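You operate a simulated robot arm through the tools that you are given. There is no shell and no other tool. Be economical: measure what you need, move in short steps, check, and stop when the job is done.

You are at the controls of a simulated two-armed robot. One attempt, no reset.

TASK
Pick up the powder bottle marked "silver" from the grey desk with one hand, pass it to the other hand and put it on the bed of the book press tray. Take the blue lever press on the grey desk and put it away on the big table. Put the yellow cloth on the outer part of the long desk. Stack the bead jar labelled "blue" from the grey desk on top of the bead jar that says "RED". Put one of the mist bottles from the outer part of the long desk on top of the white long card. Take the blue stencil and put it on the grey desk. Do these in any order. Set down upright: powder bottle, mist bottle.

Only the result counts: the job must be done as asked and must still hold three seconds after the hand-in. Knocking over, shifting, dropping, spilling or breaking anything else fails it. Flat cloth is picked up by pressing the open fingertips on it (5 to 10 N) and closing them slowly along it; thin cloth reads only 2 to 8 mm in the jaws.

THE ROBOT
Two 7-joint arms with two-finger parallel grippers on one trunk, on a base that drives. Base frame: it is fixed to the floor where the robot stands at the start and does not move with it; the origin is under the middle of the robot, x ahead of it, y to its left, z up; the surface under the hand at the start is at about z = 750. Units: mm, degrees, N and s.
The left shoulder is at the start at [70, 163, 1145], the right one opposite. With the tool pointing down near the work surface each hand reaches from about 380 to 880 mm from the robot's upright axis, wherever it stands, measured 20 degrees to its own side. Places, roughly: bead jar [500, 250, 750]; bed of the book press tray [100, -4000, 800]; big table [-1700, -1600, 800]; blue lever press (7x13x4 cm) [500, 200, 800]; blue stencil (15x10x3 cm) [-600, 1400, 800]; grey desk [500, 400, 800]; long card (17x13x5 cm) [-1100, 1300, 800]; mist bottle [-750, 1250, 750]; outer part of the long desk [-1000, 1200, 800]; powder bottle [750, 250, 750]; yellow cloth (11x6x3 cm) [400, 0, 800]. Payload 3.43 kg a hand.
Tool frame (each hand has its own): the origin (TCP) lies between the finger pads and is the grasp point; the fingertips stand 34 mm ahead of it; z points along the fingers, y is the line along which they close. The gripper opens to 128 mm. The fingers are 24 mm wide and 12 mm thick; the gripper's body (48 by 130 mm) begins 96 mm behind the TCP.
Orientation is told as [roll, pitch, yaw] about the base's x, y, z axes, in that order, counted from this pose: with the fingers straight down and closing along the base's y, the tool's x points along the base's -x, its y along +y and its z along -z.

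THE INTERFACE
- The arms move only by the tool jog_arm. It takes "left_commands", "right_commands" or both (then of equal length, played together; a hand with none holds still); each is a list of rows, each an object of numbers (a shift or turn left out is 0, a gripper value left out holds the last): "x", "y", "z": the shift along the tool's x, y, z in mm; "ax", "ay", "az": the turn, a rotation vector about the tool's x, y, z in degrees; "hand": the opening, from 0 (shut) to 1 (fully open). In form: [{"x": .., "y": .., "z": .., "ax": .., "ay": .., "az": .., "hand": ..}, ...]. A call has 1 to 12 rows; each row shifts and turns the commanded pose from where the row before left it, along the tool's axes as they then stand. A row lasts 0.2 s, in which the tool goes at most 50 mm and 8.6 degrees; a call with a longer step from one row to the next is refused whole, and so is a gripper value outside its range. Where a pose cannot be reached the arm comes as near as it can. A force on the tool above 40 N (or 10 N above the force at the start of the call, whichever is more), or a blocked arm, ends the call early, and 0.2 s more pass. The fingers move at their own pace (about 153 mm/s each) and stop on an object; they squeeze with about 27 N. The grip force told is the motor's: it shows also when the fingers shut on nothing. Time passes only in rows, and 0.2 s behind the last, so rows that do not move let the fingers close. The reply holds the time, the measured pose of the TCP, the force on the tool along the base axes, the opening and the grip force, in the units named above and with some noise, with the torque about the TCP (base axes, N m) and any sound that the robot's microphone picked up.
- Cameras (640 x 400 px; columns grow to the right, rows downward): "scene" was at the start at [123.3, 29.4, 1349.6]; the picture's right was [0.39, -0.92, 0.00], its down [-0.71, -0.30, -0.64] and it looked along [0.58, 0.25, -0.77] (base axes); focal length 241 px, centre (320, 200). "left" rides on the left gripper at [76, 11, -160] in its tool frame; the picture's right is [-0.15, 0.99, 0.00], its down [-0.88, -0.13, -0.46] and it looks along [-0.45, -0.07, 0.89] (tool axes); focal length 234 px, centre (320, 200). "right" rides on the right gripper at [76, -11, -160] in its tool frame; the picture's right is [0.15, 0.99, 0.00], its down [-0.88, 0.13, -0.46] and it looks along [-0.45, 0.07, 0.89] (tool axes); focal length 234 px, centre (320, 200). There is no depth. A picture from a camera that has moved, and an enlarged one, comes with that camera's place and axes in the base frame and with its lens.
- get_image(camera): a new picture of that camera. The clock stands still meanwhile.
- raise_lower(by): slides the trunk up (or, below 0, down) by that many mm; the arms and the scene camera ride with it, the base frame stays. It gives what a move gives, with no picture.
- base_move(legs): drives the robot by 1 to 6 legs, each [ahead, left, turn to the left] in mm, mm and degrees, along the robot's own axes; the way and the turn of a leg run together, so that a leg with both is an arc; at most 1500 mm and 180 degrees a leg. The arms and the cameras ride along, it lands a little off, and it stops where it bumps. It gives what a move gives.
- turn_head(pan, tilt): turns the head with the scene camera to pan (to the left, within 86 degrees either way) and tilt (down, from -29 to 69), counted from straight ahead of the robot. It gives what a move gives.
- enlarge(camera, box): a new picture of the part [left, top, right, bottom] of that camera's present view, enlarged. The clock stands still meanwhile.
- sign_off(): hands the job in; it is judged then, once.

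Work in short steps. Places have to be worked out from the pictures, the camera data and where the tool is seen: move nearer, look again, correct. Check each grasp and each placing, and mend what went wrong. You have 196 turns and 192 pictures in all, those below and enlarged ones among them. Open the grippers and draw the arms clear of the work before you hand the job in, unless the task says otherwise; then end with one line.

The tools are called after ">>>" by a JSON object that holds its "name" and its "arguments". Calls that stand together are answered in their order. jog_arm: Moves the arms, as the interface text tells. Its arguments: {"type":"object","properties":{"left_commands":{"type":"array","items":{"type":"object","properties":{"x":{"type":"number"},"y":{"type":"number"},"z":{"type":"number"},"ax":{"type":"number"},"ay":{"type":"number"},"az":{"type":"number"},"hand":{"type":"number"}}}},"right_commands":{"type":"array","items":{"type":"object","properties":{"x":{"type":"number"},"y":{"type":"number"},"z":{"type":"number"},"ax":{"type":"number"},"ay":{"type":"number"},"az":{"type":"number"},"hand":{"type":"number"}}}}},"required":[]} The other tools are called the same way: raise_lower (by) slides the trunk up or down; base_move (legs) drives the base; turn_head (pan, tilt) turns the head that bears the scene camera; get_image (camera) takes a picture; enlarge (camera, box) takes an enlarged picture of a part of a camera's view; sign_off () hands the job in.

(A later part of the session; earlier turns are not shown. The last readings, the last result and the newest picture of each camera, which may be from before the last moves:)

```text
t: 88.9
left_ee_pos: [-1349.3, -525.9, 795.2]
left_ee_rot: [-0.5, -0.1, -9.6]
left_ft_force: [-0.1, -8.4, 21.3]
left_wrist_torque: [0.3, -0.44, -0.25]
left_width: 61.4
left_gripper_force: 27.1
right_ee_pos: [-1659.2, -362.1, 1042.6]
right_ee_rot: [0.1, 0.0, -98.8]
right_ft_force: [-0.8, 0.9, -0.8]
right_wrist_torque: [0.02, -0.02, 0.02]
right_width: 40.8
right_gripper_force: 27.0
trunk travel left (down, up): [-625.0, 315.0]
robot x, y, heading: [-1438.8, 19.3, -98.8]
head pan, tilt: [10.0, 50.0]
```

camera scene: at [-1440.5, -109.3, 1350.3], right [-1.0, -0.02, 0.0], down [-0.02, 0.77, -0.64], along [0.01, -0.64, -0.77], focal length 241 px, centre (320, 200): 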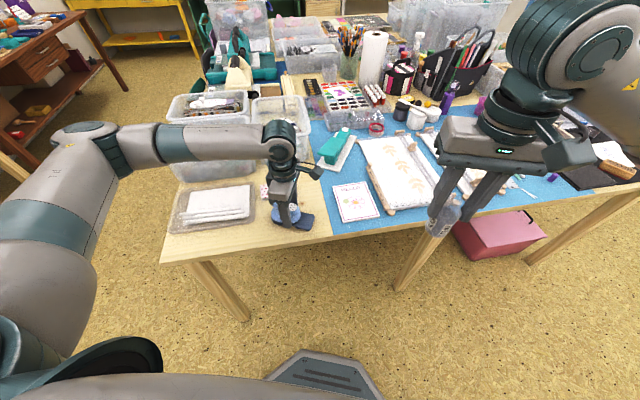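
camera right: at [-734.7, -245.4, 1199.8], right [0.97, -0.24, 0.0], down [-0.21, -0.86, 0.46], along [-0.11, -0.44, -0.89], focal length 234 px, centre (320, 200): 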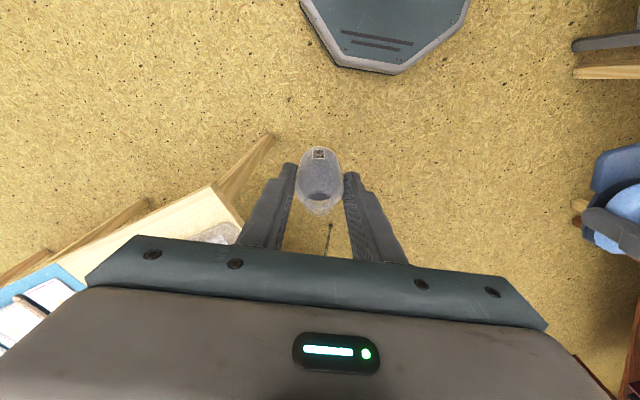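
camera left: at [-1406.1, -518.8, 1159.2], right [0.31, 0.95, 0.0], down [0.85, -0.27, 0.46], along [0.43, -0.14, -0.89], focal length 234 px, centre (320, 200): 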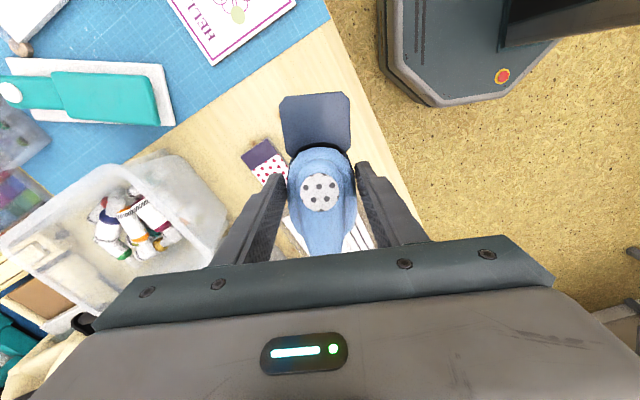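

Contact (≈22 N). Ease up 1 mm, open and rise.

>>> {"name": "jog_arm", "arguments": {"left_commands": [{"z": -1}, {"hand": 0.55}, {"hand": 0.68}, {}, {"z": -20}, {"z": -40}, {"z": -45}, {"z": -45}, {"z": -45}]}}

>>> {"name": "enlarge", "arguments": {"camera": "scene", "box": [160, 120, 360, 260]}}

```text
t: 90.9
left_ee_pos: [-1352.4, -528.9, 986.7]
left_ee_rot: [-0.3, -0.1, -9.6]
left_ft_force: [0.5, -0.6, 0.2]
left_wrist_torque: [-0.01, -0.01, 0.0]
left_width: 87.0
left_gripper_force: 0.0
right_ee_pos: [-1659.8, -362.7, 1041.6]
right_ee_rot: [0.0, 0.0, -98.8]
right_ft_force: [-1.3, -0.4, -2.1]
right_wrist_torque: [-0.01, -0.03, 0.0]
right_width: 40.7
right_gripper_force: 26.8
trunk travel left (down, up): [-625.0, 315.0]
robot x, y, heading: [-1436.4, 17.9, -98.7]
head pan, tilt: [10.0, 50.0]
```

```text
2.86 times, centred on (260, 190) of scene
camera zoom: at [-1441.2, -108.3, 1350.3], right [-1.0, -0.02, 0.0], down [-0.02, 0.77, -0.64], along [0.01, -0.64, -0.77], focal length 689 px, centre (491, 229)
```

zoom: 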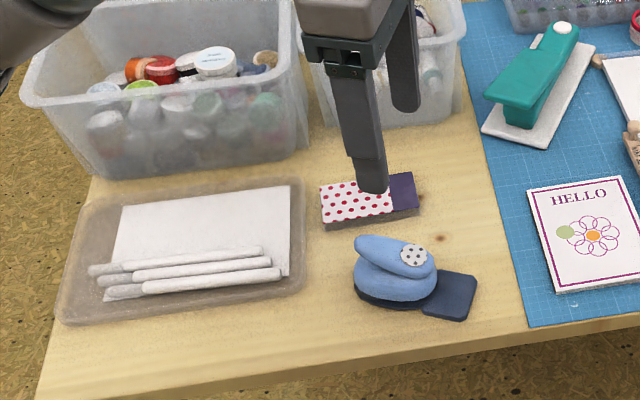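

The press stands on free table space. I retract the left hand and drive back into the aisle, then sideways toward x≈100.

>>> {"name": "jog_arm", "arguments": {"left_commands": [{"y": 45, "z": -10}, {"y": 45, "z": -10}, {"y": 45, "z": -10}, {"az": 8.5}, {"az": 8.5}, {"az": 8.5}, {"az": 8.5}, {"az": 8.5}, {"az": 8.5}, {"az": 8.5}]}}

>>> {"name": "base_move", "arguments": {"legs": [[-120, 0, 0], [0, 1480, 0], [0, 0, 8.8]]}}

>>> {"name": "turn_head", "arguments": {"pan": 0, "tilt": 20}}

>>> {"name": "get_image", "arguments": {"camera": "scene"}}

```text
t: 93.1
left_ee_pos: [-1325.7, -393.1, 1017.1]
left_ee_rot: [-0.1, -0.1, -69.2]
left_ft_force: [0.1, -0.9, 0.1]
left_wrist_torque: [-0.02, 0.01, 0.0]
left_width: 87.2
left_gripper_force: 0.0
right_ee_pos: [-1659.9, -362.9, 1041.2]
right_ee_rot: [0.0, 0.0, -98.8]
right_ft_force: [1.1, -1.0, -0.9]
right_wrist_torque: [0.03, -0.01, -0.03]
right_width: 40.8
right_gripper_force: 26.9
trunk travel left (down, up): [-625.0, 315.0]
robot x, y, heading: [-1441.4, 17.7, -98.7]
head pan, tilt: [10.0, 50.0]
```

```text
t: 100.9
left_ee_pos: [134.5, -478.5, 1017.4]
left_ee_rot: [-0.1, -0.1, -67.7]
left_ft_force: [0.8, -0.6, -1.0]
left_wrist_torque: [-0.01, 0.0, -0.01]
left_width: 86.8
left_gripper_force: 0.0
right_ee_pos: [-198.4, -455.6, 1042.1]
right_ee_rot: [0.0, 0.0, -97.5]
right_ft_force: [-0.3, 0.4, -0.4]
right_wrist_torque: [0.01, 0.01, -0.02]
right_width: 40.8
right_gripper_force: 26.7
trunk travel left (down, up): [-625.0, 315.0]
robot x, y, heading: [14.6, -68.6, -97.4]
head pan, tilt: [10.0, 50.0]
stopped in leg 2: the robot was blocked; the commanded pose is now the measured one
```

```text
t: 101.8
left_ee_pos: [134.0, -477.1, 1017.3]
left_ee_rot: [-0.1, -0.1, -67.6]
left_ft_force: [-0.7, 0.1, -0.7]
left_wrist_torque: [0.02, 0.01, -0.02]
left_width: 86.7
left_gripper_force: 0.1
right_ee_pos: [-198.1, -454.4, 1042.8]
right_ee_rot: [0.0, 0.0, -97.5]
right_ft_force: [0.6, -0.6, -1.2]
right_wrist_torque: [-0.01, 0.01, -0.01]
right_width: 40.8
right_gripper_force: 26.9
trunk travel left (down, up): [-625.0, 315.0]
robot x, y, heading: [14.9, -69.7, -97.3]
head pan, tilt: [0.0, 20.0]
```

```text
122 pictures are left
camera scene: at [-2.7, -211.7, 1395.9], right [-0.99, 0.13, 0.0], down [0.04, 0.34, -0.94], along [-0.12, -0.93, -0.34], focal length 241 px, centre (320, 200)
```

scene: 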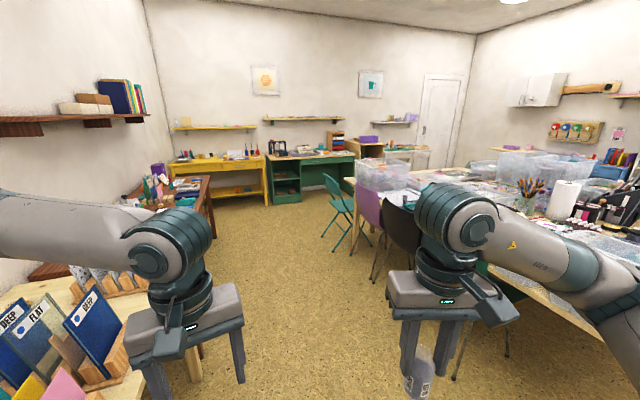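

The robot was blocked near x≈15 — likely its base met the grey desk side. I back away rightward and check the grey desk for any disturbance.

>>> {"name": "base_move", "arguments": {"legs": [[0, -150, 0]]}}

>>> {"name": "turn_head", "arguments": {"pan": 80, "tilt": 35}}

>>> {"name": "get_image", "arguments": {"camera": "scene"}}

```text
t: 103.2
left_ee_pos: [-10.0, -457.1, 1016.1]
left_ee_rot: [-0.1, -0.1, -67.4]
left_ft_force: [-0.6, -1.3, 0.2]
left_wrist_torque: [0.0, 0.0, 0.0]
left_width: 87.1
left_gripper_force: 0.1
right_ee_pos: [-344.8, -438.0, 1040.2]
right_ee_rot: [0.0, -0.1, -97.1]
right_ft_force: [-0.6, 0.0, -1.2]
right_wrist_torque: [-0.03, -0.04, 0.03]
right_width: 40.6
right_gripper_force: 26.7
trunk travel left (down, up): [-625.0, 315.0]
robot x, y, heading: [-136.6, -48.7, -97.0]
head pan, tilt: [0.0, 20.0]
```

```text
t: 104.7
left_ee_pos: [-10.6, -458.5, 1016.8]
left_ee_rot: [-0.1, 0.0, -67.4]
left_ft_force: [-1.0, 0.0, -0.4]
left_wrist_torque: [-0.01, 0.02, -0.03]
left_width: 87.0
left_gripper_force: 0.0
right_ee_pos: [-343.0, -436.7, 1042.3]
right_ee_rot: [0.0, 0.0, -97.1]
right_ft_force: [0.0, -0.3, -0.6]
right_wrist_torque: [-0.02, 0.0, -0.03]
right_width: 40.8
right_gripper_force: 27.1
trunk travel left (down, up): [-625.0, 315.0]
robot x, y, heading: [-133.9, -48.1, -97.0]
head pan, tilt: [80.0, 35.0]
```

```text
121 pictures are left
camera scene: at [-52.9, -126.6, 1372.1], right [-0.29, -0.96, 0.0], down [-0.55, 0.17, -0.82], along [0.78, -0.24, -0.57], focal length 241 px, centre (320, 200)
```

scene: 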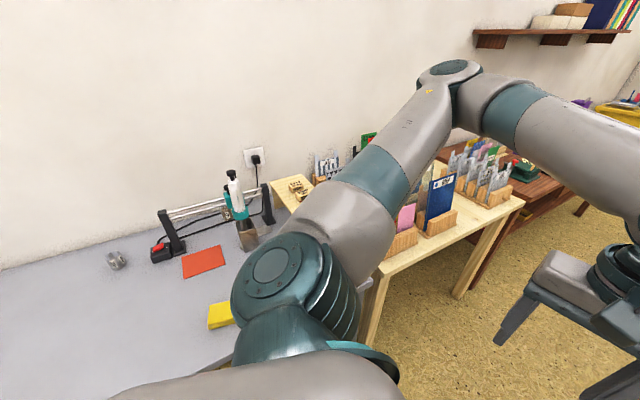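

Desk seems in order; I zoom to verify the pearl jar, rack and cloth are undisturbed.

>>> {"name": "enlarge", "arguments": {"camera": "scene", "box": [60, 150, 360, 340]}}

>>> {"name": "turn_head", "arguments": {"pan": 86, "tilt": 45}}

>>> {"name": "get_image", "arguments": {"camera": "scene"}}

```text
2.11 times, centred on (210, 245) of scene
camera zoom: at [-52.9, -126.6, 1372.1], right [-0.29, -0.96, 0.0], down [-0.55, 0.17, -0.82], along [0.78, -0.24, -0.57], focal length 508 px, centre (552, 105)
```

zoom: 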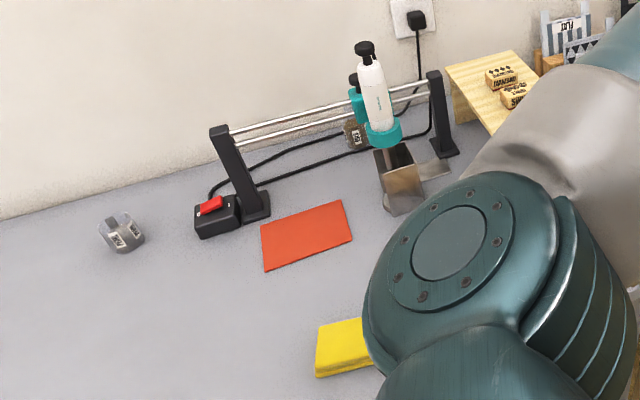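

```text
t: 105.5
left_ee_pos: [-10.7, -458.0, 1018.2]
left_ee_rot: [-0.1, -0.1, -67.4]
left_ft_force: [0.4, -0.8, -0.7]
left_wrist_torque: [0.01, 0.01, 0.01]
left_width: 87.1
left_gripper_force: 0.1
right_ee_pos: [-343.8, -438.4, 1041.3]
right_ee_rot: [-0.1, -0.1, -97.0]
right_ft_force: [-0.8, 0.3, -1.7]
right_wrist_torque: [0.01, 0.0, -0.03]
right_width: 40.6
right_gripper_force: 26.7
trunk travel left (down, up): [-625.0, 315.0]
robot x, y, heading: [-131.1, -49.9, -97.0]
head pan, tilt: [85.9, 45.0]
```

```text
119 pictures are left
camera scene: at [-57.2, -116.4, 1357.3], right [-0.19, -0.98, 0.0], down [-0.69, 0.14, -0.71], along [0.69, -0.14, -0.71], focal length 241 px, centre (320, 200)
```

scene: 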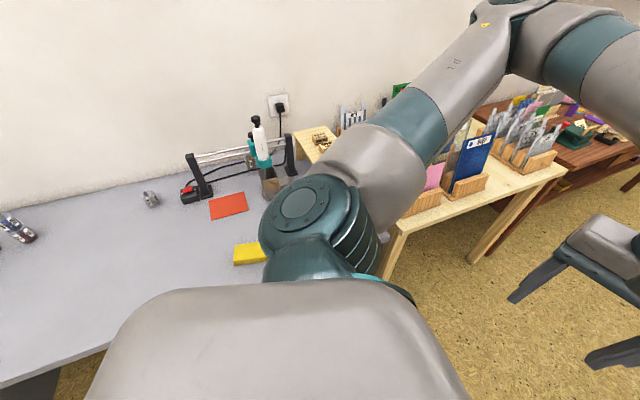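

All in order. I straighten to heading −90° and drive along the corridor toward the green desk.

>>> {"name": "base_move", "arguments": {"legs": [[0, -50, 7], [1500, 0, 0], [1400, 0, 0]]}}

>>> {"name": "turn_head", "arguments": {"pan": 10, "tilt": 30}}

>>> {"name": "get_image", "arguments": {"camera": "scene"}}

```text
t: 116.7
left_ee_pos: [-70.2, -2555.3, 1017.1]
left_ee_rot: [0.1, -0.2, -62.1]
left_ft_force: [-0.8, -0.3, -0.1]
left_wrist_torque: [0.07, -0.02, 0.03]
left_width: 87.0
left_gripper_force: 0.1
right_ee_pos: [-404.0, -2565.1, 1040.7]
right_ee_rot: [0.0, 0.1, -91.9]
right_ft_force: [-0.2, -0.5, -0.8]
right_wrist_torque: [0.07, -0.03, -0.01]
right_width: 41.2
right_gripper_force: 27.0
trunk travel left (down, up): [-625.0, 315.0]
robot x, y, heading: [-230.0, -2158.5, -91.7]
head pan, tilt: [85.9, 45.0]
stopped in leg 3: the robot was blocked; the commanded pose is now the measured one
```

```text
t: 118.2
left_ee_pos: [-69.5, -2553.2, 1017.1]
left_ee_rot: [-0.1, -0.2, -62.0]
left_ft_force: [0.2, 0.0, 0.5]
left_wrist_torque: [0.02, -0.01, 0.0]
left_width: 86.9
left_gripper_force: 0.0
right_ee_pos: [-402.8, -2563.0, 1041.4]
right_ee_rot: [0.1, 0.0, -91.8]
right_ft_force: [-0.5, -0.6, -1.1]
right_wrist_torque: [0.0, 0.01, 0.02]
right_width: 40.8
right_gripper_force: 27.4
trunk travel left (down, up): [-625.0, 315.0]
robot x, y, heading: [-229.5, -2156.5, -91.7]
head pan, tilt: [10.0, 30.0]
```

```text
118 pictures are left
camera scene: at [-215.4, -2299.4, 1379.9], right [-0.99, -0.14, 0.0], down [-0.07, 0.5, -0.87], along [0.12, -0.86, -0.5], focal length 241 px, centre (320, 200)
```

scene: 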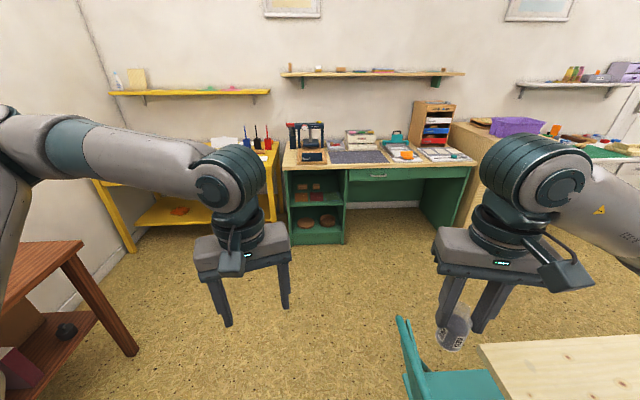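

The base met something, probably the teal chair to the right. I back up slightly, shift left 380 mm and go on.

>>> {"name": "base_move", "arguments": {"legs": [[-60, 0, 0], [0, 380, 1.7], [850, 0, 0]]}}

>>> {"name": "get_image", "arguments": {"camera": "scene"}}

```text
t: 125.3
left_ee_pos: [331.7, -3348.1, 1019.2]
left_ee_rot: [-0.2, -0.2, -59.9]
left_ft_force: [0.4, -0.4, 0.1]
left_wrist_torque: [-0.01, -0.01, 0.0]
left_width: 86.9
left_gripper_force: 0.0
right_ee_pos: [-2.7, -3371.9, 1041.8]
right_ee_rot: [0.1, -0.1, -89.6]
right_ft_force: [0.6, -0.2, -0.1]
right_wrist_torque: [-0.03, 0.01, 0.02]
right_width: 40.9
right_gripper_force: 27.0
trunk travel left (down, up): [-625.0, 315.0]
robot x, y, heading: [154.1, -2959.7, -89.7]
head pan, tilt: [10.0, 30.0]
```

```text
117 pictures are left
camera scene: at [174.6, -3100.2, 1379.9], right [-0.98, -0.18, 0.0], down [-0.09, 0.49, -0.87], along [0.16, -0.85, -0.5], focal length 241 px, centre (320, 200)
```

scene: 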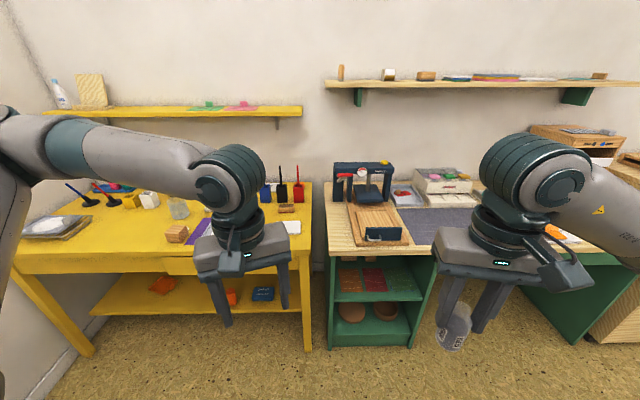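

Now close enough to inspect the press tray.

>>> {"name": "enlarge", "arguments": {"camera": "scene", "box": [310, 150, 450, 270]}}

```text
3.33 times, centred on (380, 210) of scene
camera zoom: at [174.6, -3100.2, 1379.9], right [-0.98, -0.18, 0.0], down [-0.09, 0.49, -0.87], along [0.16, -0.85, -0.5], focal length 804 px, centre (120, 167)
```

zoom: 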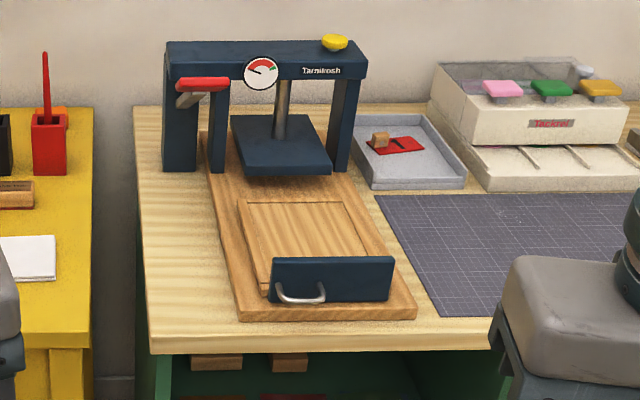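

The tray is already pulled out: bed centre ≈ (93,-3997), in front of the platen and behind the front panel. I raise the left hand and drive closer so the right hand is in line.

>>> {"name": "jog_arm", "arguments": {"left_commands": [{"z": -30}, {"z": -40}, {"z": -30}]}}

>>> {"name": "base_move", "arguments": {"legs": [[0, 100, 0], [460, 0, 0]]}}

>>> {"name": "turn_head", "arguments": {"pan": -10, "tilt": 45}}

>>> {"name": "get_image", "arguments": {"camera": "scene"}}

>>> {"name": "get_image", "arguments": {"camera": "right"}}

```text
t: 126.1
left_ee_pos: [329.7, -3346.8, 1119.9]
left_ee_rot: [-0.1, -0.2, -59.9]
left_ft_force: [-0.9, -0.2, -0.9]
left_wrist_torque: [-0.01, 0.0, 0.02]
left_width: 86.9
left_gripper_force: 0.1
right_ee_pos: [-2.7, -3372.0, 1042.0]
right_ee_rot: [0.1, -0.1, -89.6]
right_ft_force: [-0.3, -0.4, -0.3]
right_wrist_torque: [-0.01, -0.01, 0.0]
right_width: 40.9
right_gripper_force: 26.9
trunk travel left (down, up): [-625.0, 315.0]
robot x, y, heading: [154.2, -2958.0, -89.7]
head pan, tilt: [10.0, 30.0]
```

```text
t: 129.7
left_ee_pos: [437.4, -3821.6, 1118.5]
left_ee_rot: [-0.1, -0.2, -59.6]
left_ft_force: [-0.5, -0.7, -0.4]
left_wrist_torque: [0.01, -0.02, -0.01]
left_width: 87.0
left_gripper_force: 0.0
right_ee_pos: [102.1, -3849.2, 1042.6]
right_ee_rot: [0.1, -0.2, -89.4]
right_ft_force: [-0.2, 0.8, -0.2]
right_wrist_torque: [0.02, -0.05, 0.01]
right_width: 40.5
right_gripper_force: 26.7
trunk travel left (down, up): [-625.0, 315.0]
robot x, y, heading: [254.5, -3436.1, -89.4]
head pan, tilt: [10.0, 30.0]
```

```text
t: 130.5
left_ee_pos: [435.8, -3821.0, 1119.5]
left_ee_rot: [-0.3, -0.2, -59.6]
left_ft_force: [0.5, -0.4, -0.3]
left_wrist_torque: [0.0, 0.0, 0.02]
left_width: 87.1
left_gripper_force: 0.1
right_ee_pos: [102.6, -3848.6, 1040.9]
right_ee_rot: [0.1, -0.1, -89.3]
right_ft_force: [-0.6, -0.5, -1.0]
right_wrist_torque: [0.01, -0.01, -0.02]
right_width: 40.7
right_gripper_force: 26.8
trunk travel left (down, up): [-625.0, 315.0]
robot x, y, heading: [260.1, -3433.9, -89.3]
head pan, tilt: [-10.0, 45.0]
```

```text
115 pictures are left
camera scene: at [249.3, -3567.5, 1357.3], right [-0.99, 0.16, 0.0], down [0.11, 0.7, -0.71], along [-0.11, -0.7, -0.71], focal length 241 px, centre (320, 200)
```

scene: 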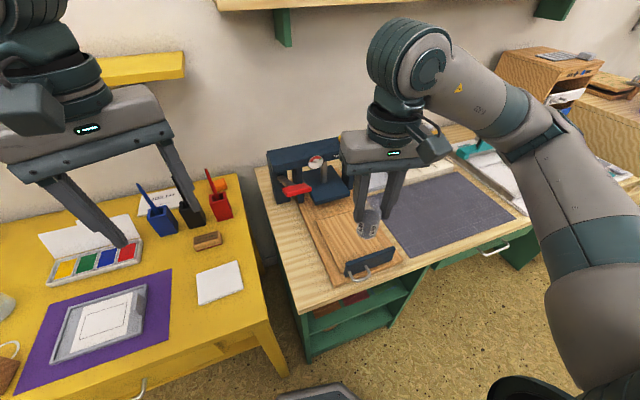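

```text
114 pictures are left
camera right: at [89.9, -3772.1, 1200.1], right [0.99, 0.16, 0.0], down [0.14, -0.88, 0.46], along [0.07, -0.45, -0.89], focal length 234 px, centre (320, 200)
```

right: 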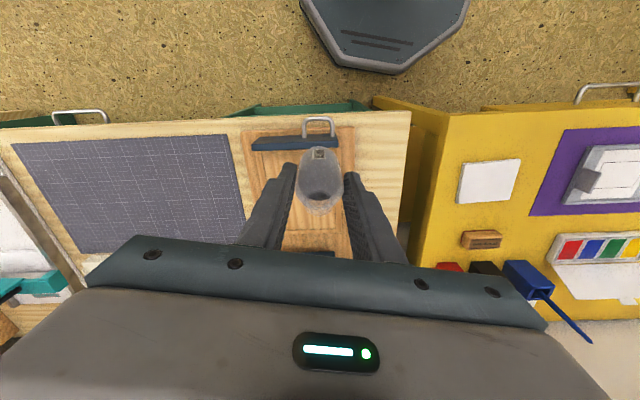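

I zoom on the tray to locate the bed corners from here.

>>> {"name": "enlarge", "arguments": {"camera": "scene", "box": [290, 150, 430, 290]}}

>>> {"name": "enlarge", "arguments": {"camera": "right", "box": [220, 100, 420, 260]}}

```text
2.86 times, centred on (360, 220) of scene
camera zoom: at [249.3, -3567.5, 1357.3], right [-0.99, 0.16, 0.0], down [0.11, 0.7, -0.71], along [-0.11, -0.7, -0.71], focal length 689 px, centre (206, 143)
```

zoom: 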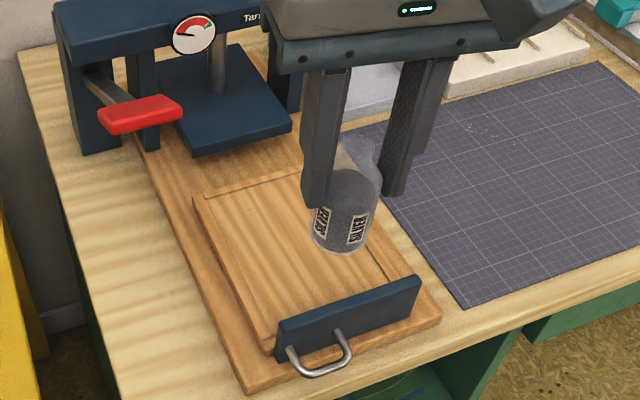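

```text
2.50 times, centred on (320, 180) of right
camera zoom: at [89.9, -3772.1, 1200.1], right [0.99, 0.16, 0.0], down [0.14, -0.88, 0.46], along [0.07, -0.45, -0.89], focal length 585 px, centre (320, 250)
```

zoom: 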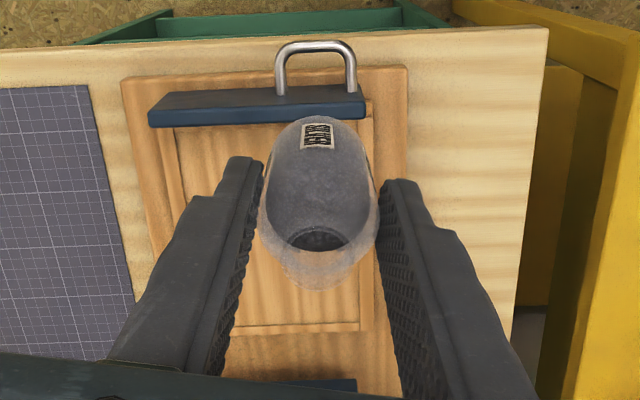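

Bed spans about x 20…160, y −3890…−4065. I move the bottle over (90,-3972) and come down part way.

>>> {"name": "jog_arm", "arguments": {"right_commands": [{"x": -20, "y": -4}, {"x": -35, "y": -4}, {"x": -35, "y": -4}, {"x": -33}, {"z": 20}, {"z": 35}, {"z": 35}, {"z": 30}, {"z": 20}, {}]}}

>>> {"name": "enlarge", "arguments": {"camera": "scene", "box": [290, 130, 430, 270]}}

>>> {"name": "get_image", "arguments": {"camera": "right"}}

```text
t: 132.7
left_ee_pos: [436.2, -3821.9, 1117.8]
left_ee_rot: [-0.2, -0.2, -59.6]
left_ft_force: [0.2, 0.5, 0.1]
left_wrist_torque: [0.0, 0.0, -0.01]
left_width: 87.2
left_gripper_force: 0.1
right_ee_pos: [92.2, -3969.7, 901.7]
right_ee_rot: [0.1, -0.2, -89.3]
right_ft_force: [0.4, 0.4, -1.6]
right_wrist_torque: [-0.02, 0.01, 0.0]
right_width: 40.7
right_gripper_force: 26.7
trunk travel left (down, up): [-625.0, 315.0]
robot x, y, heading: [259.6, -3436.5, -89.5]
head pan, tilt: [-10.0, 45.0]
```

```text
2.86 times, centred on (360, 200) of scene
camera zoom: at [249.4, -3567.6, 1357.3], right [-0.99, 0.16, 0.0], down [0.11, 0.7, -0.71], along [-0.12, -0.7, -0.71], focal length 689 px, centre (206, 200)
```

zoom: 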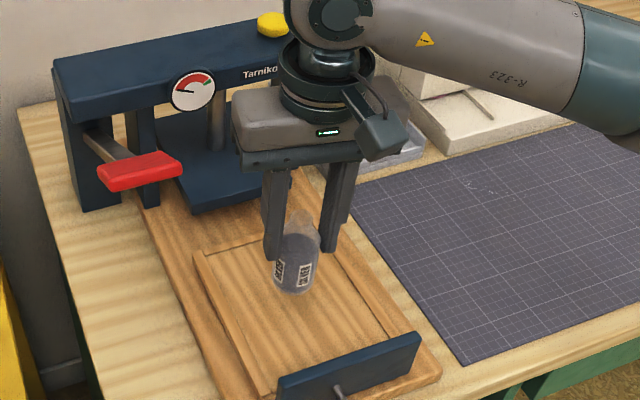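

```text
110 pictures are left
camera right: at [79.4, -3893.3, 1059.5], right [0.99, 0.16, 0.0], down [0.14, -0.88, 0.46], along [0.07, -0.45, -0.89], focal length 234 px, centre (320, 200)
```

right: 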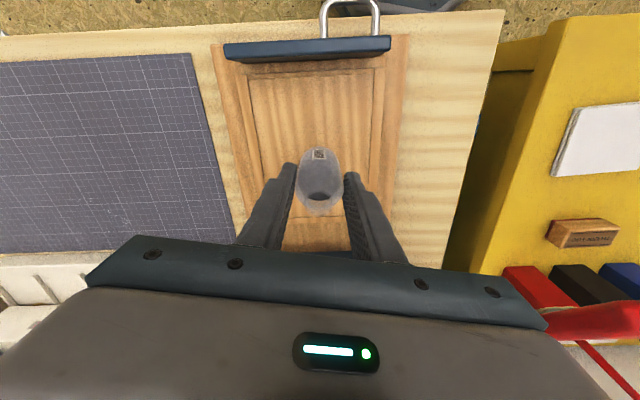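

Position is good over the bed. Lower in small steps.

>>> {"name": "jog_arm", "arguments": {"right_commands": [{"z": 12}, {"z": 12}, {"z": 8}, {"z": 4}, {}]}}

>>> {"name": "enlarge", "arguments": {"camera": "scene", "box": [310, 180, 400, 260]}}

```text
t: 133.9
left_ee_pos: [436.5, -3821.8, 1119.9]
left_ee_rot: [-0.2, -0.2, -59.7]
left_ft_force: [0.0, -0.6, 0.1]
left_wrist_torque: [-0.01, 0.03, 0.01]
left_width: 87.0
left_gripper_force: 0.0
right_ee_pos: [91.9, -3972.5, 866.3]
right_ee_rot: [0.1, 0.0, -89.4]
right_ft_force: [0.8, -0.7, 7.2]
right_wrist_torque: [0.08, 0.08, 0.03]
right_width: 40.7
right_gripper_force: 27.2
trunk travel left (down, up): [-625.0, 315.0]
robot x, y, heading: [262.7, -3435.4, -89.6]
head pan, tilt: [-10.0, 45.0]
```

```text
5.00 times, centred on (355, 220) of scene
camera zoom: at [249.4, -3567.1, 1357.5], right [-0.99, 0.16, 0.0], down [0.11, 0.7, -0.71], along [-0.12, -0.7, -0.71], focal length 1206 px, centre (145, 100)
```

zoom: 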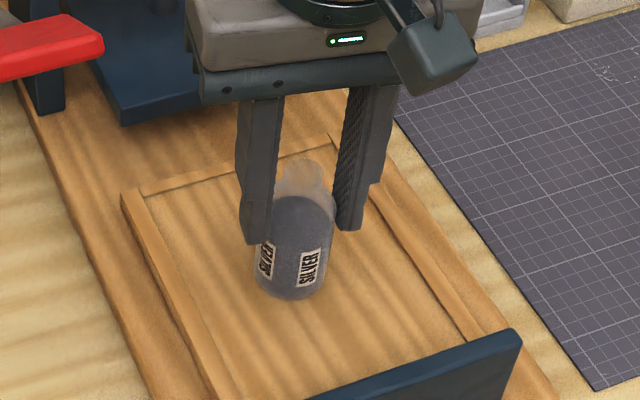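

Contact at 7 N, bottle standing on the bed. Open slowly and rise.

>>> {"name": "jog_arm", "arguments": {"right_commands": [{"hand": 0.38}, {"hand": 0.45}, {"hand": 0.55}, {}, {"z": -20}, {"z": -35}, {"z": -45}, {"z": -45}, {"z": -45}]}}

>>> {"name": "enlarge", "arguments": {"camera": "scene", "box": [290, 150, 430, 290]}}

```text
t: 135.9
left_ee_pos: [435.4, -3821.1, 1118.9]
left_ee_rot: [-0.3, -0.3, -59.6]
left_ft_force: [-0.5, 0.8, -0.7]
left_wrist_torque: [-0.01, 0.05, 0.05]
left_width: 87.1
left_gripper_force: 0.0
right_ee_pos: [92.3, -3969.3, 1058.8]
right_ee_rot: [0.0, -0.1, -89.4]
right_ft_force: [0.0, -0.6, -0.2]
right_wrist_torque: [-0.01, 0.05, -0.03]
right_width: 70.3
right_gripper_force: 0.1
trunk travel left (down, up): [-625.0, 315.0]
robot x, y, heading: [260.5, -3437.2, -89.4]
head pan, tilt: [-10.0, 45.0]
```

```text
2.86 times, centred on (360, 220) of scene
camera zoom: at [250.1, -3566.8, 1357.3], right [-0.99, 0.16, 0.0], down [0.11, 0.7, -0.71], along [-0.12, -0.7, -0.71], focal length 689 px, centre (206, 143)
```

zoom: 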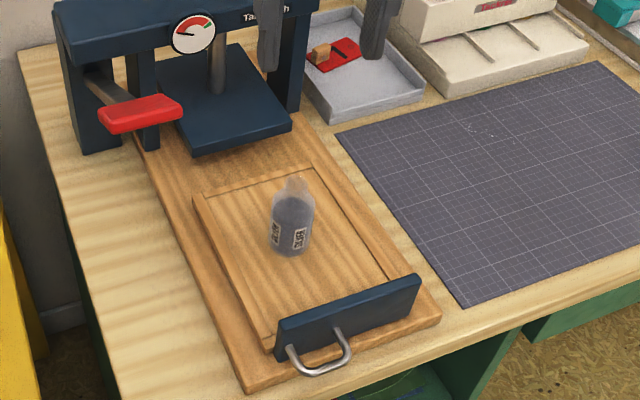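

Bottle stands upright on the bed. I retract the right arm and drive back toward the grey desk.

>>> {"name": "jog_arm", "arguments": {"right_commands": [{"x": 40}, {"x": 40}, {"x": 40}]}}

>>> {"name": "base_move", "arguments": {"legs": [[-1450, -100, 0], [-1450, -500, 0], [-450, -110, 0], [0, 0, 89.4]]}}

>>> {"name": "turn_head", "arguments": {"pan": 0, "tilt": 35}}

>>> {"name": "get_image", "arguments": {"camera": "scene"}}

```text
t: 136.7
left_ee_pos: [435.6, -3822.2, 1117.6]
left_ee_rot: [-0.2, -0.1, -59.6]
left_ft_force: [0.2, 0.0, -1.1]
left_wrist_torque: [-0.01, 0.03, 0.01]
left_width: 86.9
left_gripper_force: 0.0
right_ee_pos: [90.0, -3846.5, 1056.8]
right_ee_rot: [0.0, -0.1, -89.4]
right_ft_force: [1.0, 0.2, 0.2]
right_wrist_torque: [-0.01, -0.02, -0.01]
right_width: 70.8
right_gripper_force: 0.0
trunk travel left (down, up): [-625.0, 315.0]
robot x, y, heading: [261.7, -3437.9, -89.5]
head pan, tilt: [-10.0, 45.0]
```

```text
refused: leg 2 is longer than a leg can be; nothing moved
```

```text
t: 137.5
left_ee_pos: [436.3, -3822.0, 1119.3]
left_ee_rot: [-0.2, -0.2, -59.6]
left_ft_force: [0.3, 0.0, 0.2]
left_wrist_torque: [0.01, 0.0, -0.02]
left_width: 87.0
left_gripper_force: 0.0
right_ee_pos: [90.8, -3847.5, 1057.5]
right_ee_rot: [0.1, -0.1, -89.4]
right_ft_force: [-0.1, 0.0, -0.1]
right_wrist_torque: [0.01, 0.01, -0.01]
right_width: 70.4
right_gripper_force: 0.0
trunk travel left (down, up): [-625.0, 315.0]
robot x, y, heading: [261.1, -3437.8, -89.7]
head pan, tilt: [0.0, 35.0]
```

```text
107 pictures are left
camera scene: at [263.4, -3575.6, 1372.0], right [-1.0, -0.01, 0.0], down [-0.01, 0.57, -0.82], along [0.01, -0.82, -0.57], focal length 241 px, centre (320, 200)
```

scene: 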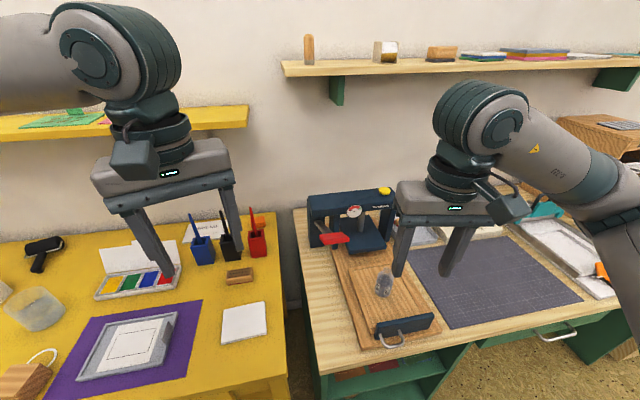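

A leg was too long; I split it.

>>> {"name": "base_move", "arguments": {"legs": [[-1450, -100, 0], [-1000, -350, 0], [-900, -260, 0], [0, 0, 89.5]]}}

>>> {"name": "get_image", "arguments": {"camera": "scene"}}

```text
t: 158.0
left_ee_pos: [5.5, 94.7, 1119.2]
left_ee_rot: [-0.2, -0.3, 25.4]
left_ft_force: [-0.4, -0.1, 0.7]
left_wrist_torque: [-0.02, 0.01, 0.0]
left_width: 87.4
left_gripper_force: 0.1
right_ee_pos: [2.4, -253.8, 1055.8]
right_ee_rot: [0.1, -0.1, -4.3]
right_ft_force: [0.2, 0.1, -0.1]
right_wrist_torque: [0.0, 0.01, 0.02]
right_width: 70.4
right_gripper_force: 0.0
trunk travel left (down, up): [-625.0, 315.0]
robot x, y, heading: [-393.4, -49.5, -4.2]
head pan, tilt: [0.0, 35.0]
```

```text
106 pictures are left
camera scene: at [-252.8, -60.4, 1372.1], right [-0.07, -1.0, 0.0], down [-0.57, 0.04, -0.82], along [0.82, -0.06, -0.57], focal length 241 px, centre (320, 200)
```

scene: 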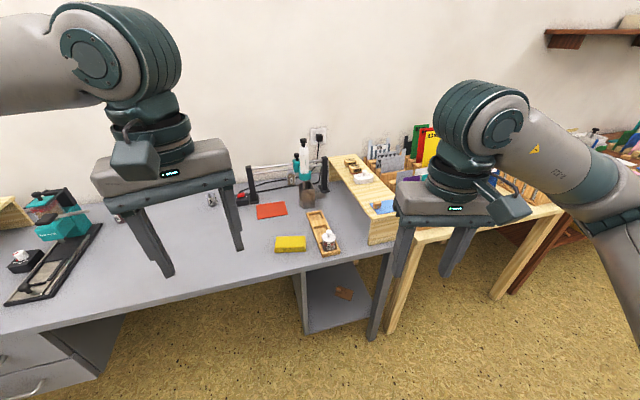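

I straighten up and approach so that the right hand can reach the yellow cloth.

>>> {"name": "base_move", "arguments": {"legs": [[0, 0, 4.2], [263, 190, 0]]}}

>>> {"name": "turn_head", "arguments": {"pan": -10, "tilt": 50}}

>>> {"name": "get_image", "arguments": {"camera": "right"}}

>>> {"name": "get_image", "arguments": {"camera": "scene"}}

```text
t: 160.6
left_ee_pos: [250.2, 315.6, 1118.4]
left_ee_rot: [-0.3, -0.2, 30.4]
left_ft_force: [-0.8, -0.1, -0.5]
left_wrist_torque: [0.01, 0.04, 0.01]
left_width: 87.0
left_gripper_force: 0.0
right_ee_pos: [276.5, -30.3, 1056.2]
right_ee_rot: [0.1, -0.2, 0.6]
right_ft_force: [-0.7, -0.1, 0.8]
right_wrist_torque: [0.0, -0.03, -0.01]
right_width: 70.6
right_gripper_force: 0.1
trunk travel left (down, up): [-625.0, 315.0]
robot x, y, heading: [-134.0, 136.8, 0.6]
head pan, tilt: [0.0, 35.0]
```

```text
t: 161.4
left_ee_pos: [250.5, 315.9, 1118.4]
left_ee_rot: [-0.2, -0.2, 30.3]
left_ft_force: [0.1, -0.1, 0.2]
left_wrist_torque: [0.03, 0.01, 0.01]
left_width: 87.2
left_gripper_force: 0.1
right_ee_pos: [276.1, -30.2, 1058.3]
right_ee_rot: [0.1, -0.1, 0.8]
right_ft_force: [-0.6, -0.5, 0.0]
right_wrist_torque: [0.01, -0.01, -0.04]
right_width: 70.3
right_gripper_force: 0.0
trunk travel left (down, up): [-625.0, 315.0]
robot x, y, heading: [-137.1, 137.7, 0.9]
head pan, tilt: [-10.0, 50.0]
```

```text
105 pictures are left
camera right: at [199.7, -42.0, 1215.3], right [-0.16, 0.99, 0.0], down [0.88, 0.14, 0.46], along [0.45, 0.07, -0.89], focal length 234 px, centre (320, 200)
```

right: 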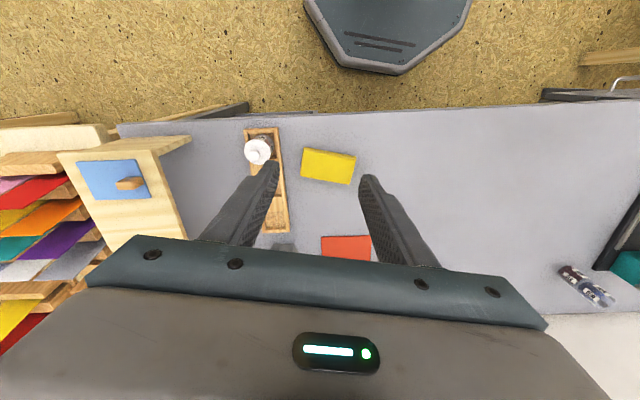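

```text
104 pictures are left
camera scene: at [-6.8, 126.0, 1350.4], right [-0.16, -0.99, 0.0], down [-0.76, 0.12, -0.64], along [0.63, -0.1, -0.77], focal length 241 px, centre (320, 200)
```

scene: 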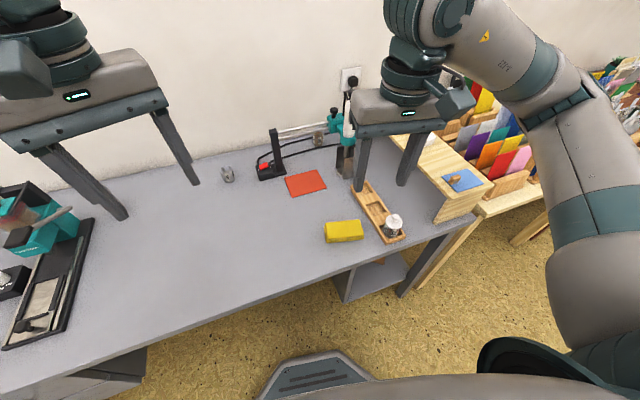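

Zoom on the cloth.

>>> {"name": "enlarge", "arguments": {"camera": "scene", "box": [300, 200, 420, 260]}}

>>> {"name": "enlarge", "arguments": {"camera": "right", "box": [230, 110, 390, 260]}}

```text
5.33 times, centred on (360, 230) of scene
camera zoom: at [-6.8, 126.0, 1350.4], right [-0.16, -0.99, 0.0], down [-0.76, 0.12, -0.64], along [0.63, -0.1, -0.77], focal length 1287 px, centre (107, 40)
```

zoom: 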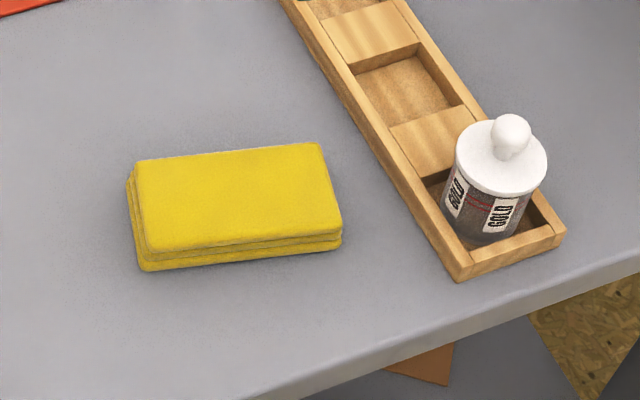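

```text
2.67 times, centred on (310, 185) of right
camera zoom: at [199.7, -42.0, 1215.3], right [-0.16, 0.99, 0.0], down [0.88, 0.14, 0.46], along [0.45, 0.07, -0.89], focal length 624 px, centre (347, 240)
```

zoom: 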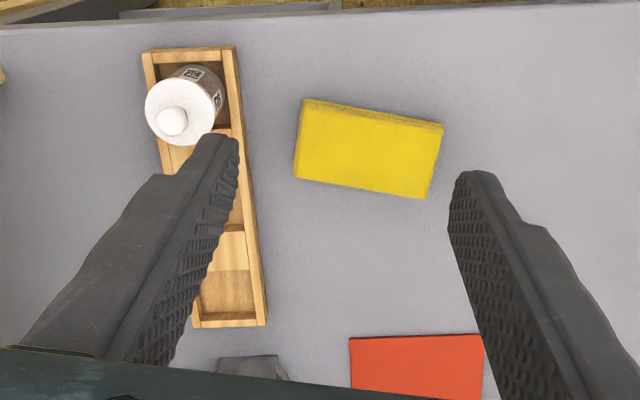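

The cloth is a folded block centred at (345,0), long side along y. I turn the right hand so it closes along x and move over it.

>>> {"name": "jog_arm", "arguments": {"right_commands": [{"az": 8.3, "hand": 0.78}, {"az": 8.3}, {"az": 8.3}, {"az": 8.3}, {"az": 8.3}, {"az": 8.3}, {"az": 8.3}, {"az": 8.3}, {"az": 8.3}, {"az": 8.3}, {"az": 5.5}]}}

>>> {"name": "jog_arm", "arguments": {"right_commands": [{"x": 15, "y": 35}, {"x": 15, "y": 34}, {"z": 45}, {"z": 45}, {"z": 45}, {"z": 45}, {"z": 20}]}}

>>> {"name": "get_image", "arguments": {"camera": "right"}}

>>> {"name": "enlarge", "arguments": {"camera": "scene", "box": [280, 150, 440, 270]}}

```text
t: 163.8
left_ee_pos: [250.8, 315.9, 1118.8]
left_ee_rot: [-0.2, -0.3, 30.3]
left_ft_force: [0.7, -0.3, -0.1]
left_wrist_torque: [0.0, 0.02, -0.02]
left_width: 86.9
left_gripper_force: 0.1
right_ee_pos: [276.6, -28.3, 1057.8]
right_ee_rot: [0.1, 0.1, -87.9]
right_ft_force: [0.2, 0.4, -0.3]
right_wrist_torque: [-0.01, 0.0, 0.0]
right_width: 99.6
right_gripper_force: 0.0
trunk travel left (down, up): [-625.0, 315.0]
robot x, y, heading: [-139.6, 138.2, 0.7]
head pan, tilt: [-10.0, 50.0]
```

```text
t: 165.4
left_ee_pos: [250.0, 316.1, 1119.3]
left_ee_rot: [-0.2, -0.2, 30.4]
left_ft_force: [-0.9, -1.1, -0.1]
left_wrist_torque: [-0.02, 0.02, 0.02]
left_width: 86.9
left_gripper_force: 0.1
right_ee_pos: [344.8, 5.2, 857.5]
right_ee_rot: [0.0, 0.1, -87.8]
right_ft_force: [0.8, -0.4, 0.2]
right_wrist_torque: [0.0, 0.0, 0.0]
right_width: 99.9
right_gripper_force: 0.1
trunk travel left (down, up): [-625.0, 315.0]
robot x, y, heading: [-137.8, 141.2, 0.6]
head pan, tilt: [-10.0, 50.0]
```

```text
101 pictures are left
camera right: at [329.8, 80.5, 1015.8], right [0.98, 0.18, 0.0], down [0.16, -0.88, 0.45], along [0.09, -0.45, -0.89], focal length 234 px, centre (320, 200)
```

right: 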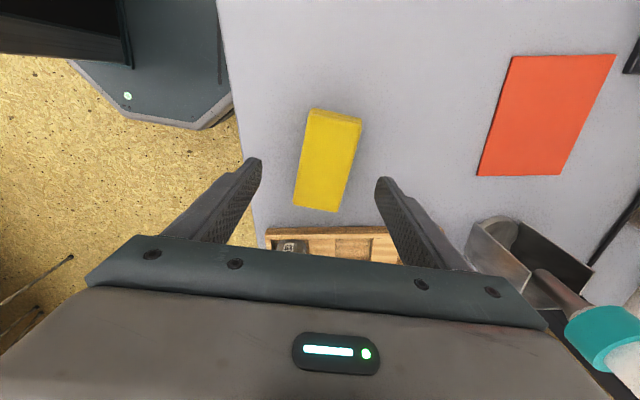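

```text
3.33 times, centred on (360, 210) of scene
camera zoom: at [-6.7, 126.1, 1350.4], right [-0.16, -0.99, 0.0], down [-0.76, 0.12, -0.64], along [0.63, -0.1, -0.77], focal length 804 px, centre (187, 167)
```

zoom: 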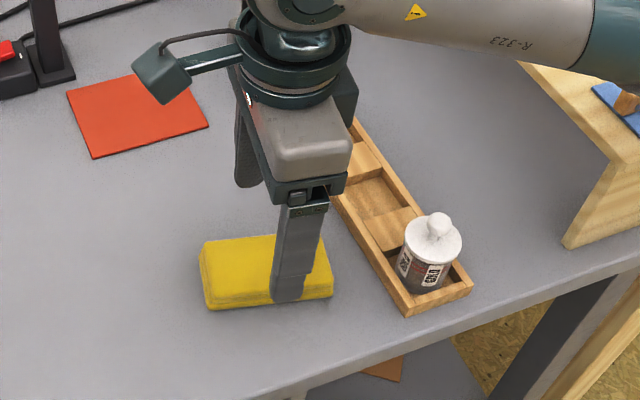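

Cloth centre ≈ (350,4). Shift 5 mm and descend so the tips just clear the desk, then close.

>>> {"name": "jog_arm", "arguments": {"right_commands": [{"y": 5, "z": 30}, {"z": 30}, {"z": 9}, {}, {"hand": 0.6}, {"hand": 0.5}, {"hand": 0.4}, {"hand": 0.2}, {"hand": 0.0}, {}, {}]}}

>>> {"name": "get_image", "arguments": {"camera": "right"}}

>>> {"name": "enlarge", "arguments": {"camera": "scene", "box": [280, 150, 440, 270]}}

```text
t: 167.8
left_ee_pos: [248.7, 314.9, 1119.8]
left_ee_rot: [-0.1, -0.2, 30.4]
left_ft_force: [0.2, -0.2, 0.3]
left_wrist_torque: [0.04, 0.0, -0.01]
left_width: 86.7
left_gripper_force: 0.1
right_ee_pos: [347.0, 3.5, 790.3]
right_ee_rot: [0.1, 0.1, -87.7]
right_ft_force: [0.8, 0.2, 0.0]
right_wrist_torque: [0.0, 0.03, -0.02]
right_width: 56.6
right_gripper_force: 26.4
trunk travel left (down, up): [-625.0, 315.0]
robot x, y, heading: [-130.6, 138.7, 0.9]
head pan, tilt: [-10.0, 50.0]
```

```text
99 pictures are left
camera right: at [333.7, 79.4, 948.6], right [0.98, 0.18, 0.0], down [0.16, -0.88, 0.45], along [0.08, -0.45, -0.89], focal length 234 px, centre (320, 200)
```

right: 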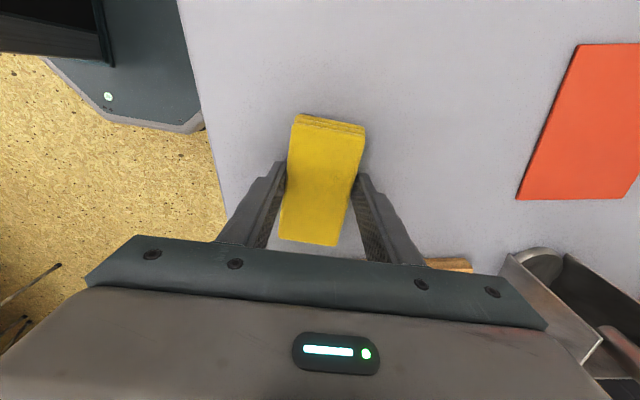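

```text
3.33 times, centred on (360, 210) of scene
camera zoom: at [-6.7, 126.0, 1350.4], right [-0.16, -0.99, 0.0], down [-0.76, 0.12, -0.64], along [0.63, -0.1, -0.77], focal length 804 px, centre (187, 167)
```

zoom: 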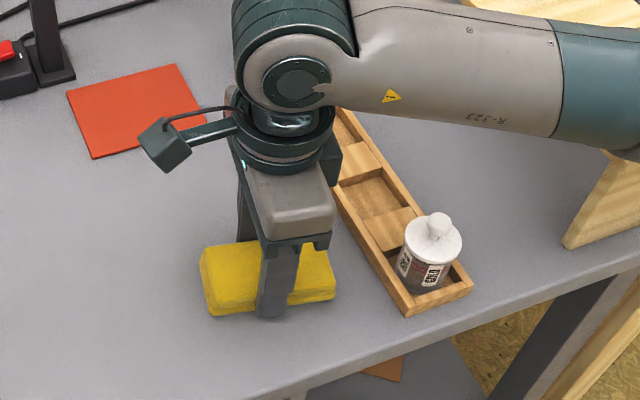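

Gripped at 56.6 mm, like a soft block. Lift slowly and verify.

>>> {"name": "jog_arm", "arguments": {"right_commands": [{"z": -8}, {"z": -15}, {"z": -25}, {"z": -30}, {"z": -35}, {"z": -35}, {"z": -35}, {"z": -30}, {}]}}

>>> {"name": "get_image", "arguments": {"camera": "scene"}}

```text
t: 169.8
left_ee_pos: [249.9, 315.8, 1118.6]
left_ee_rot: [-0.1, -0.2, 30.4]
left_ft_force: [-0.7, -0.5, -0.1]
left_wrist_torque: [-0.01, -0.01, 0.02]
left_width: 86.9
left_gripper_force: 0.0
right_ee_pos: [349.9, 2.9, 1002.1]
right_ee_rot: [0.1, 0.1, -87.9]
right_ft_force: [0.5, 0.3, -0.4]
right_wrist_torque: [0.0, 0.01, 0.0]
right_width: 56.4
right_gripper_force: 27.1
trunk travel left (down, up): [-625.0, 315.0]
robot x, y, heading: [-138.7, 138.8, 0.4]
head pan, tilt: [-10.0, 50.0]
```

```text
97 pictures are left
camera scene: at [-6.4, 125.8, 1350.3], right [-0.16, -0.99, 0.0], down [-0.76, 0.12, -0.64], along [0.63, -0.1, -0.77], focal length 241 px, centre (320, 200)
```

scene: 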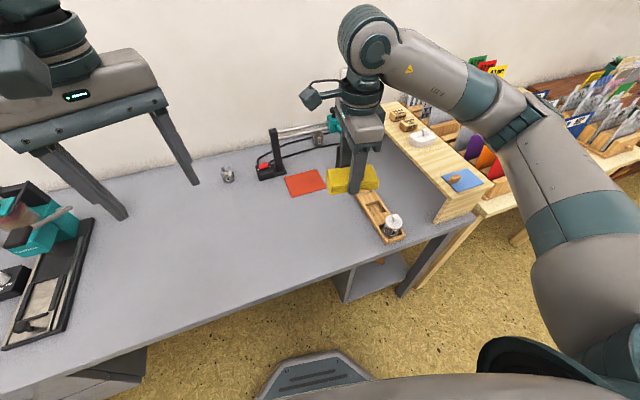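

Cloth held. Tuck the right hand, back away and turn left to face the long desk.

>>> {"name": "jog_arm", "arguments": {"right_commands": [{"y": -30}, {"y": -35}]}}

>>> {"name": "base_move", "arguments": {"legs": [[-560, 0, 0], [0, 0, 90]]}}

>>> {"name": "turn_head", "arguments": {"pan": 0, "tilt": 35}}

>>> {"name": "get_image", "arguments": {"camera": "scene"}}

```text
t: 170.4
left_ee_pos: [250.1, 315.3, 1119.7]
left_ee_rot: [-0.2, -0.1, 30.4]
left_ft_force: [-0.5, -0.3, -0.4]
left_wrist_torque: [-0.02, 0.0, 0.02]
left_width: 86.9
left_gripper_force: 0.1
right_ee_pos: [282.9, -0.3, 1002.0]
right_ee_rot: [0.1, -0.1, -87.9]
right_ft_force: [0.0, -1.1, -1.2]
right_wrist_torque: [-0.02, -0.02, 0.0]
right_width: 56.1
right_gripper_force: 27.0
trunk travel left (down, up): [-625.0, 315.0]
robot x, y, heading: [-133.2, 141.5, 1.0]
head pan, tilt: [-10.0, 50.0]
```

```text
t: 177.3
left_ee_pos: [-860.3, 519.4, 1119.3]
left_ee_rot: [-0.1, -0.2, 118.8]
left_ft_force: [0.8, 0.0, -0.2]
left_wrist_torque: [0.0, 0.03, 0.02]
left_width: 87.3
left_gripper_force: 0.1
right_ee_pos: [-541.7, 544.3, 1001.5]
right_ee_rot: [0.1, 0.2, 0.5]
right_ft_force: [0.0, 0.4, -0.3]
right_wrist_torque: [-0.03, 0.0, 0.0]
right_width: 56.0
right_gripper_force: 27.1
trunk travel left (down, up): [-625.0, 315.0]
robot x, y, heading: [-693.9, 129.4, 89.0]
head pan, tilt: [-10.0, 50.0]
```

```text
t: 178.1
left_ee_pos: [-859.6, 519.2, 1118.1]
left_ee_rot: [-0.2, -0.2, 118.7]
left_ft_force: [0.2, -0.2, 0.4]
left_wrist_torque: [0.0, -0.03, -0.03]
left_width: 86.9
left_gripper_force: 0.1
right_ee_pos: [-542.0, 543.8, 1001.6]
right_ee_rot: [0.0, 0.0, 0.4]
right_ft_force: [-0.5, -0.6, -0.5]
right_wrist_torque: [-0.01, -0.01, -0.01]
right_width: 56.2
right_gripper_force: 27.1
trunk travel left (down, up): [-625.0, 315.0]
robot x, y, heading: [-694.4, 131.3, 89.0]
head pan, tilt: [0.0, 35.0]
```

```text
96 pictures are left
camera scene: at [-688.7, 266.6, 1372.0], right [1.0, -0.02, 0.0], down [-0.01, -0.57, -0.82], along [0.01, 0.82, -0.57], focal length 241 px, centre (320, 200)
```

scene: 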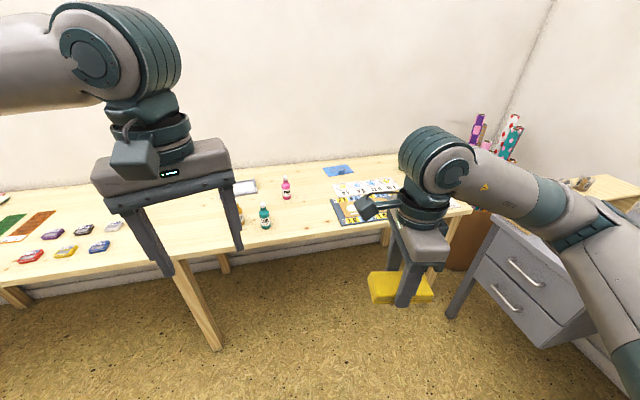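

I see mist bottles (green, pink), a white card and a blue stencil. Enlarge the desk.

>>> {"name": "enlarge", "arguments": {"camera": "scene", "box": [220, 150, 420, 250]}}

>>> {"name": "enlarge", "arguments": {"camera": "scene", "box": [0, 170, 280, 290]}}

```text
3.20 times, centred on (320, 200) of scene
camera zoom: at [-688.7, 266.6, 1372.0], right [1.0, -0.02, 0.0], down [-0.01, -0.57, -0.82], along [0.01, 0.82, -0.57], focal length 772 px, centre (320, 200)
```

zoom: 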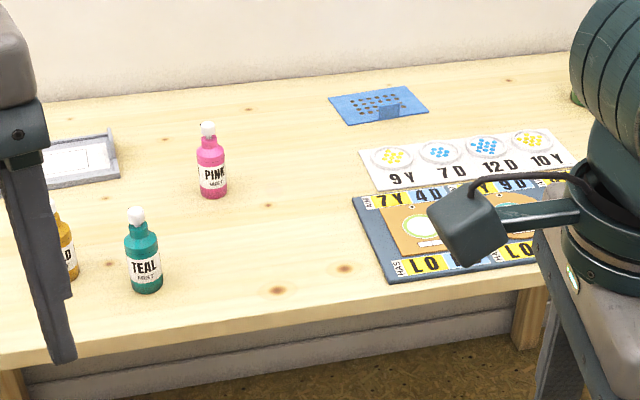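

```text
2.29 times, centred on (140, 230) of scene
camera zoom: at [-688.7, 266.6, 1372.0], right [1.0, -0.02, 0.0], down [-0.01, -0.57, -0.82], along [0.01, 0.82, -0.57], focal length 551 px, centre (731, 131)
```

zoom: 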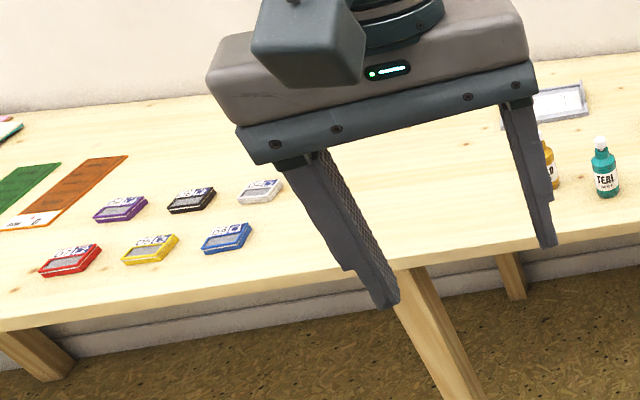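

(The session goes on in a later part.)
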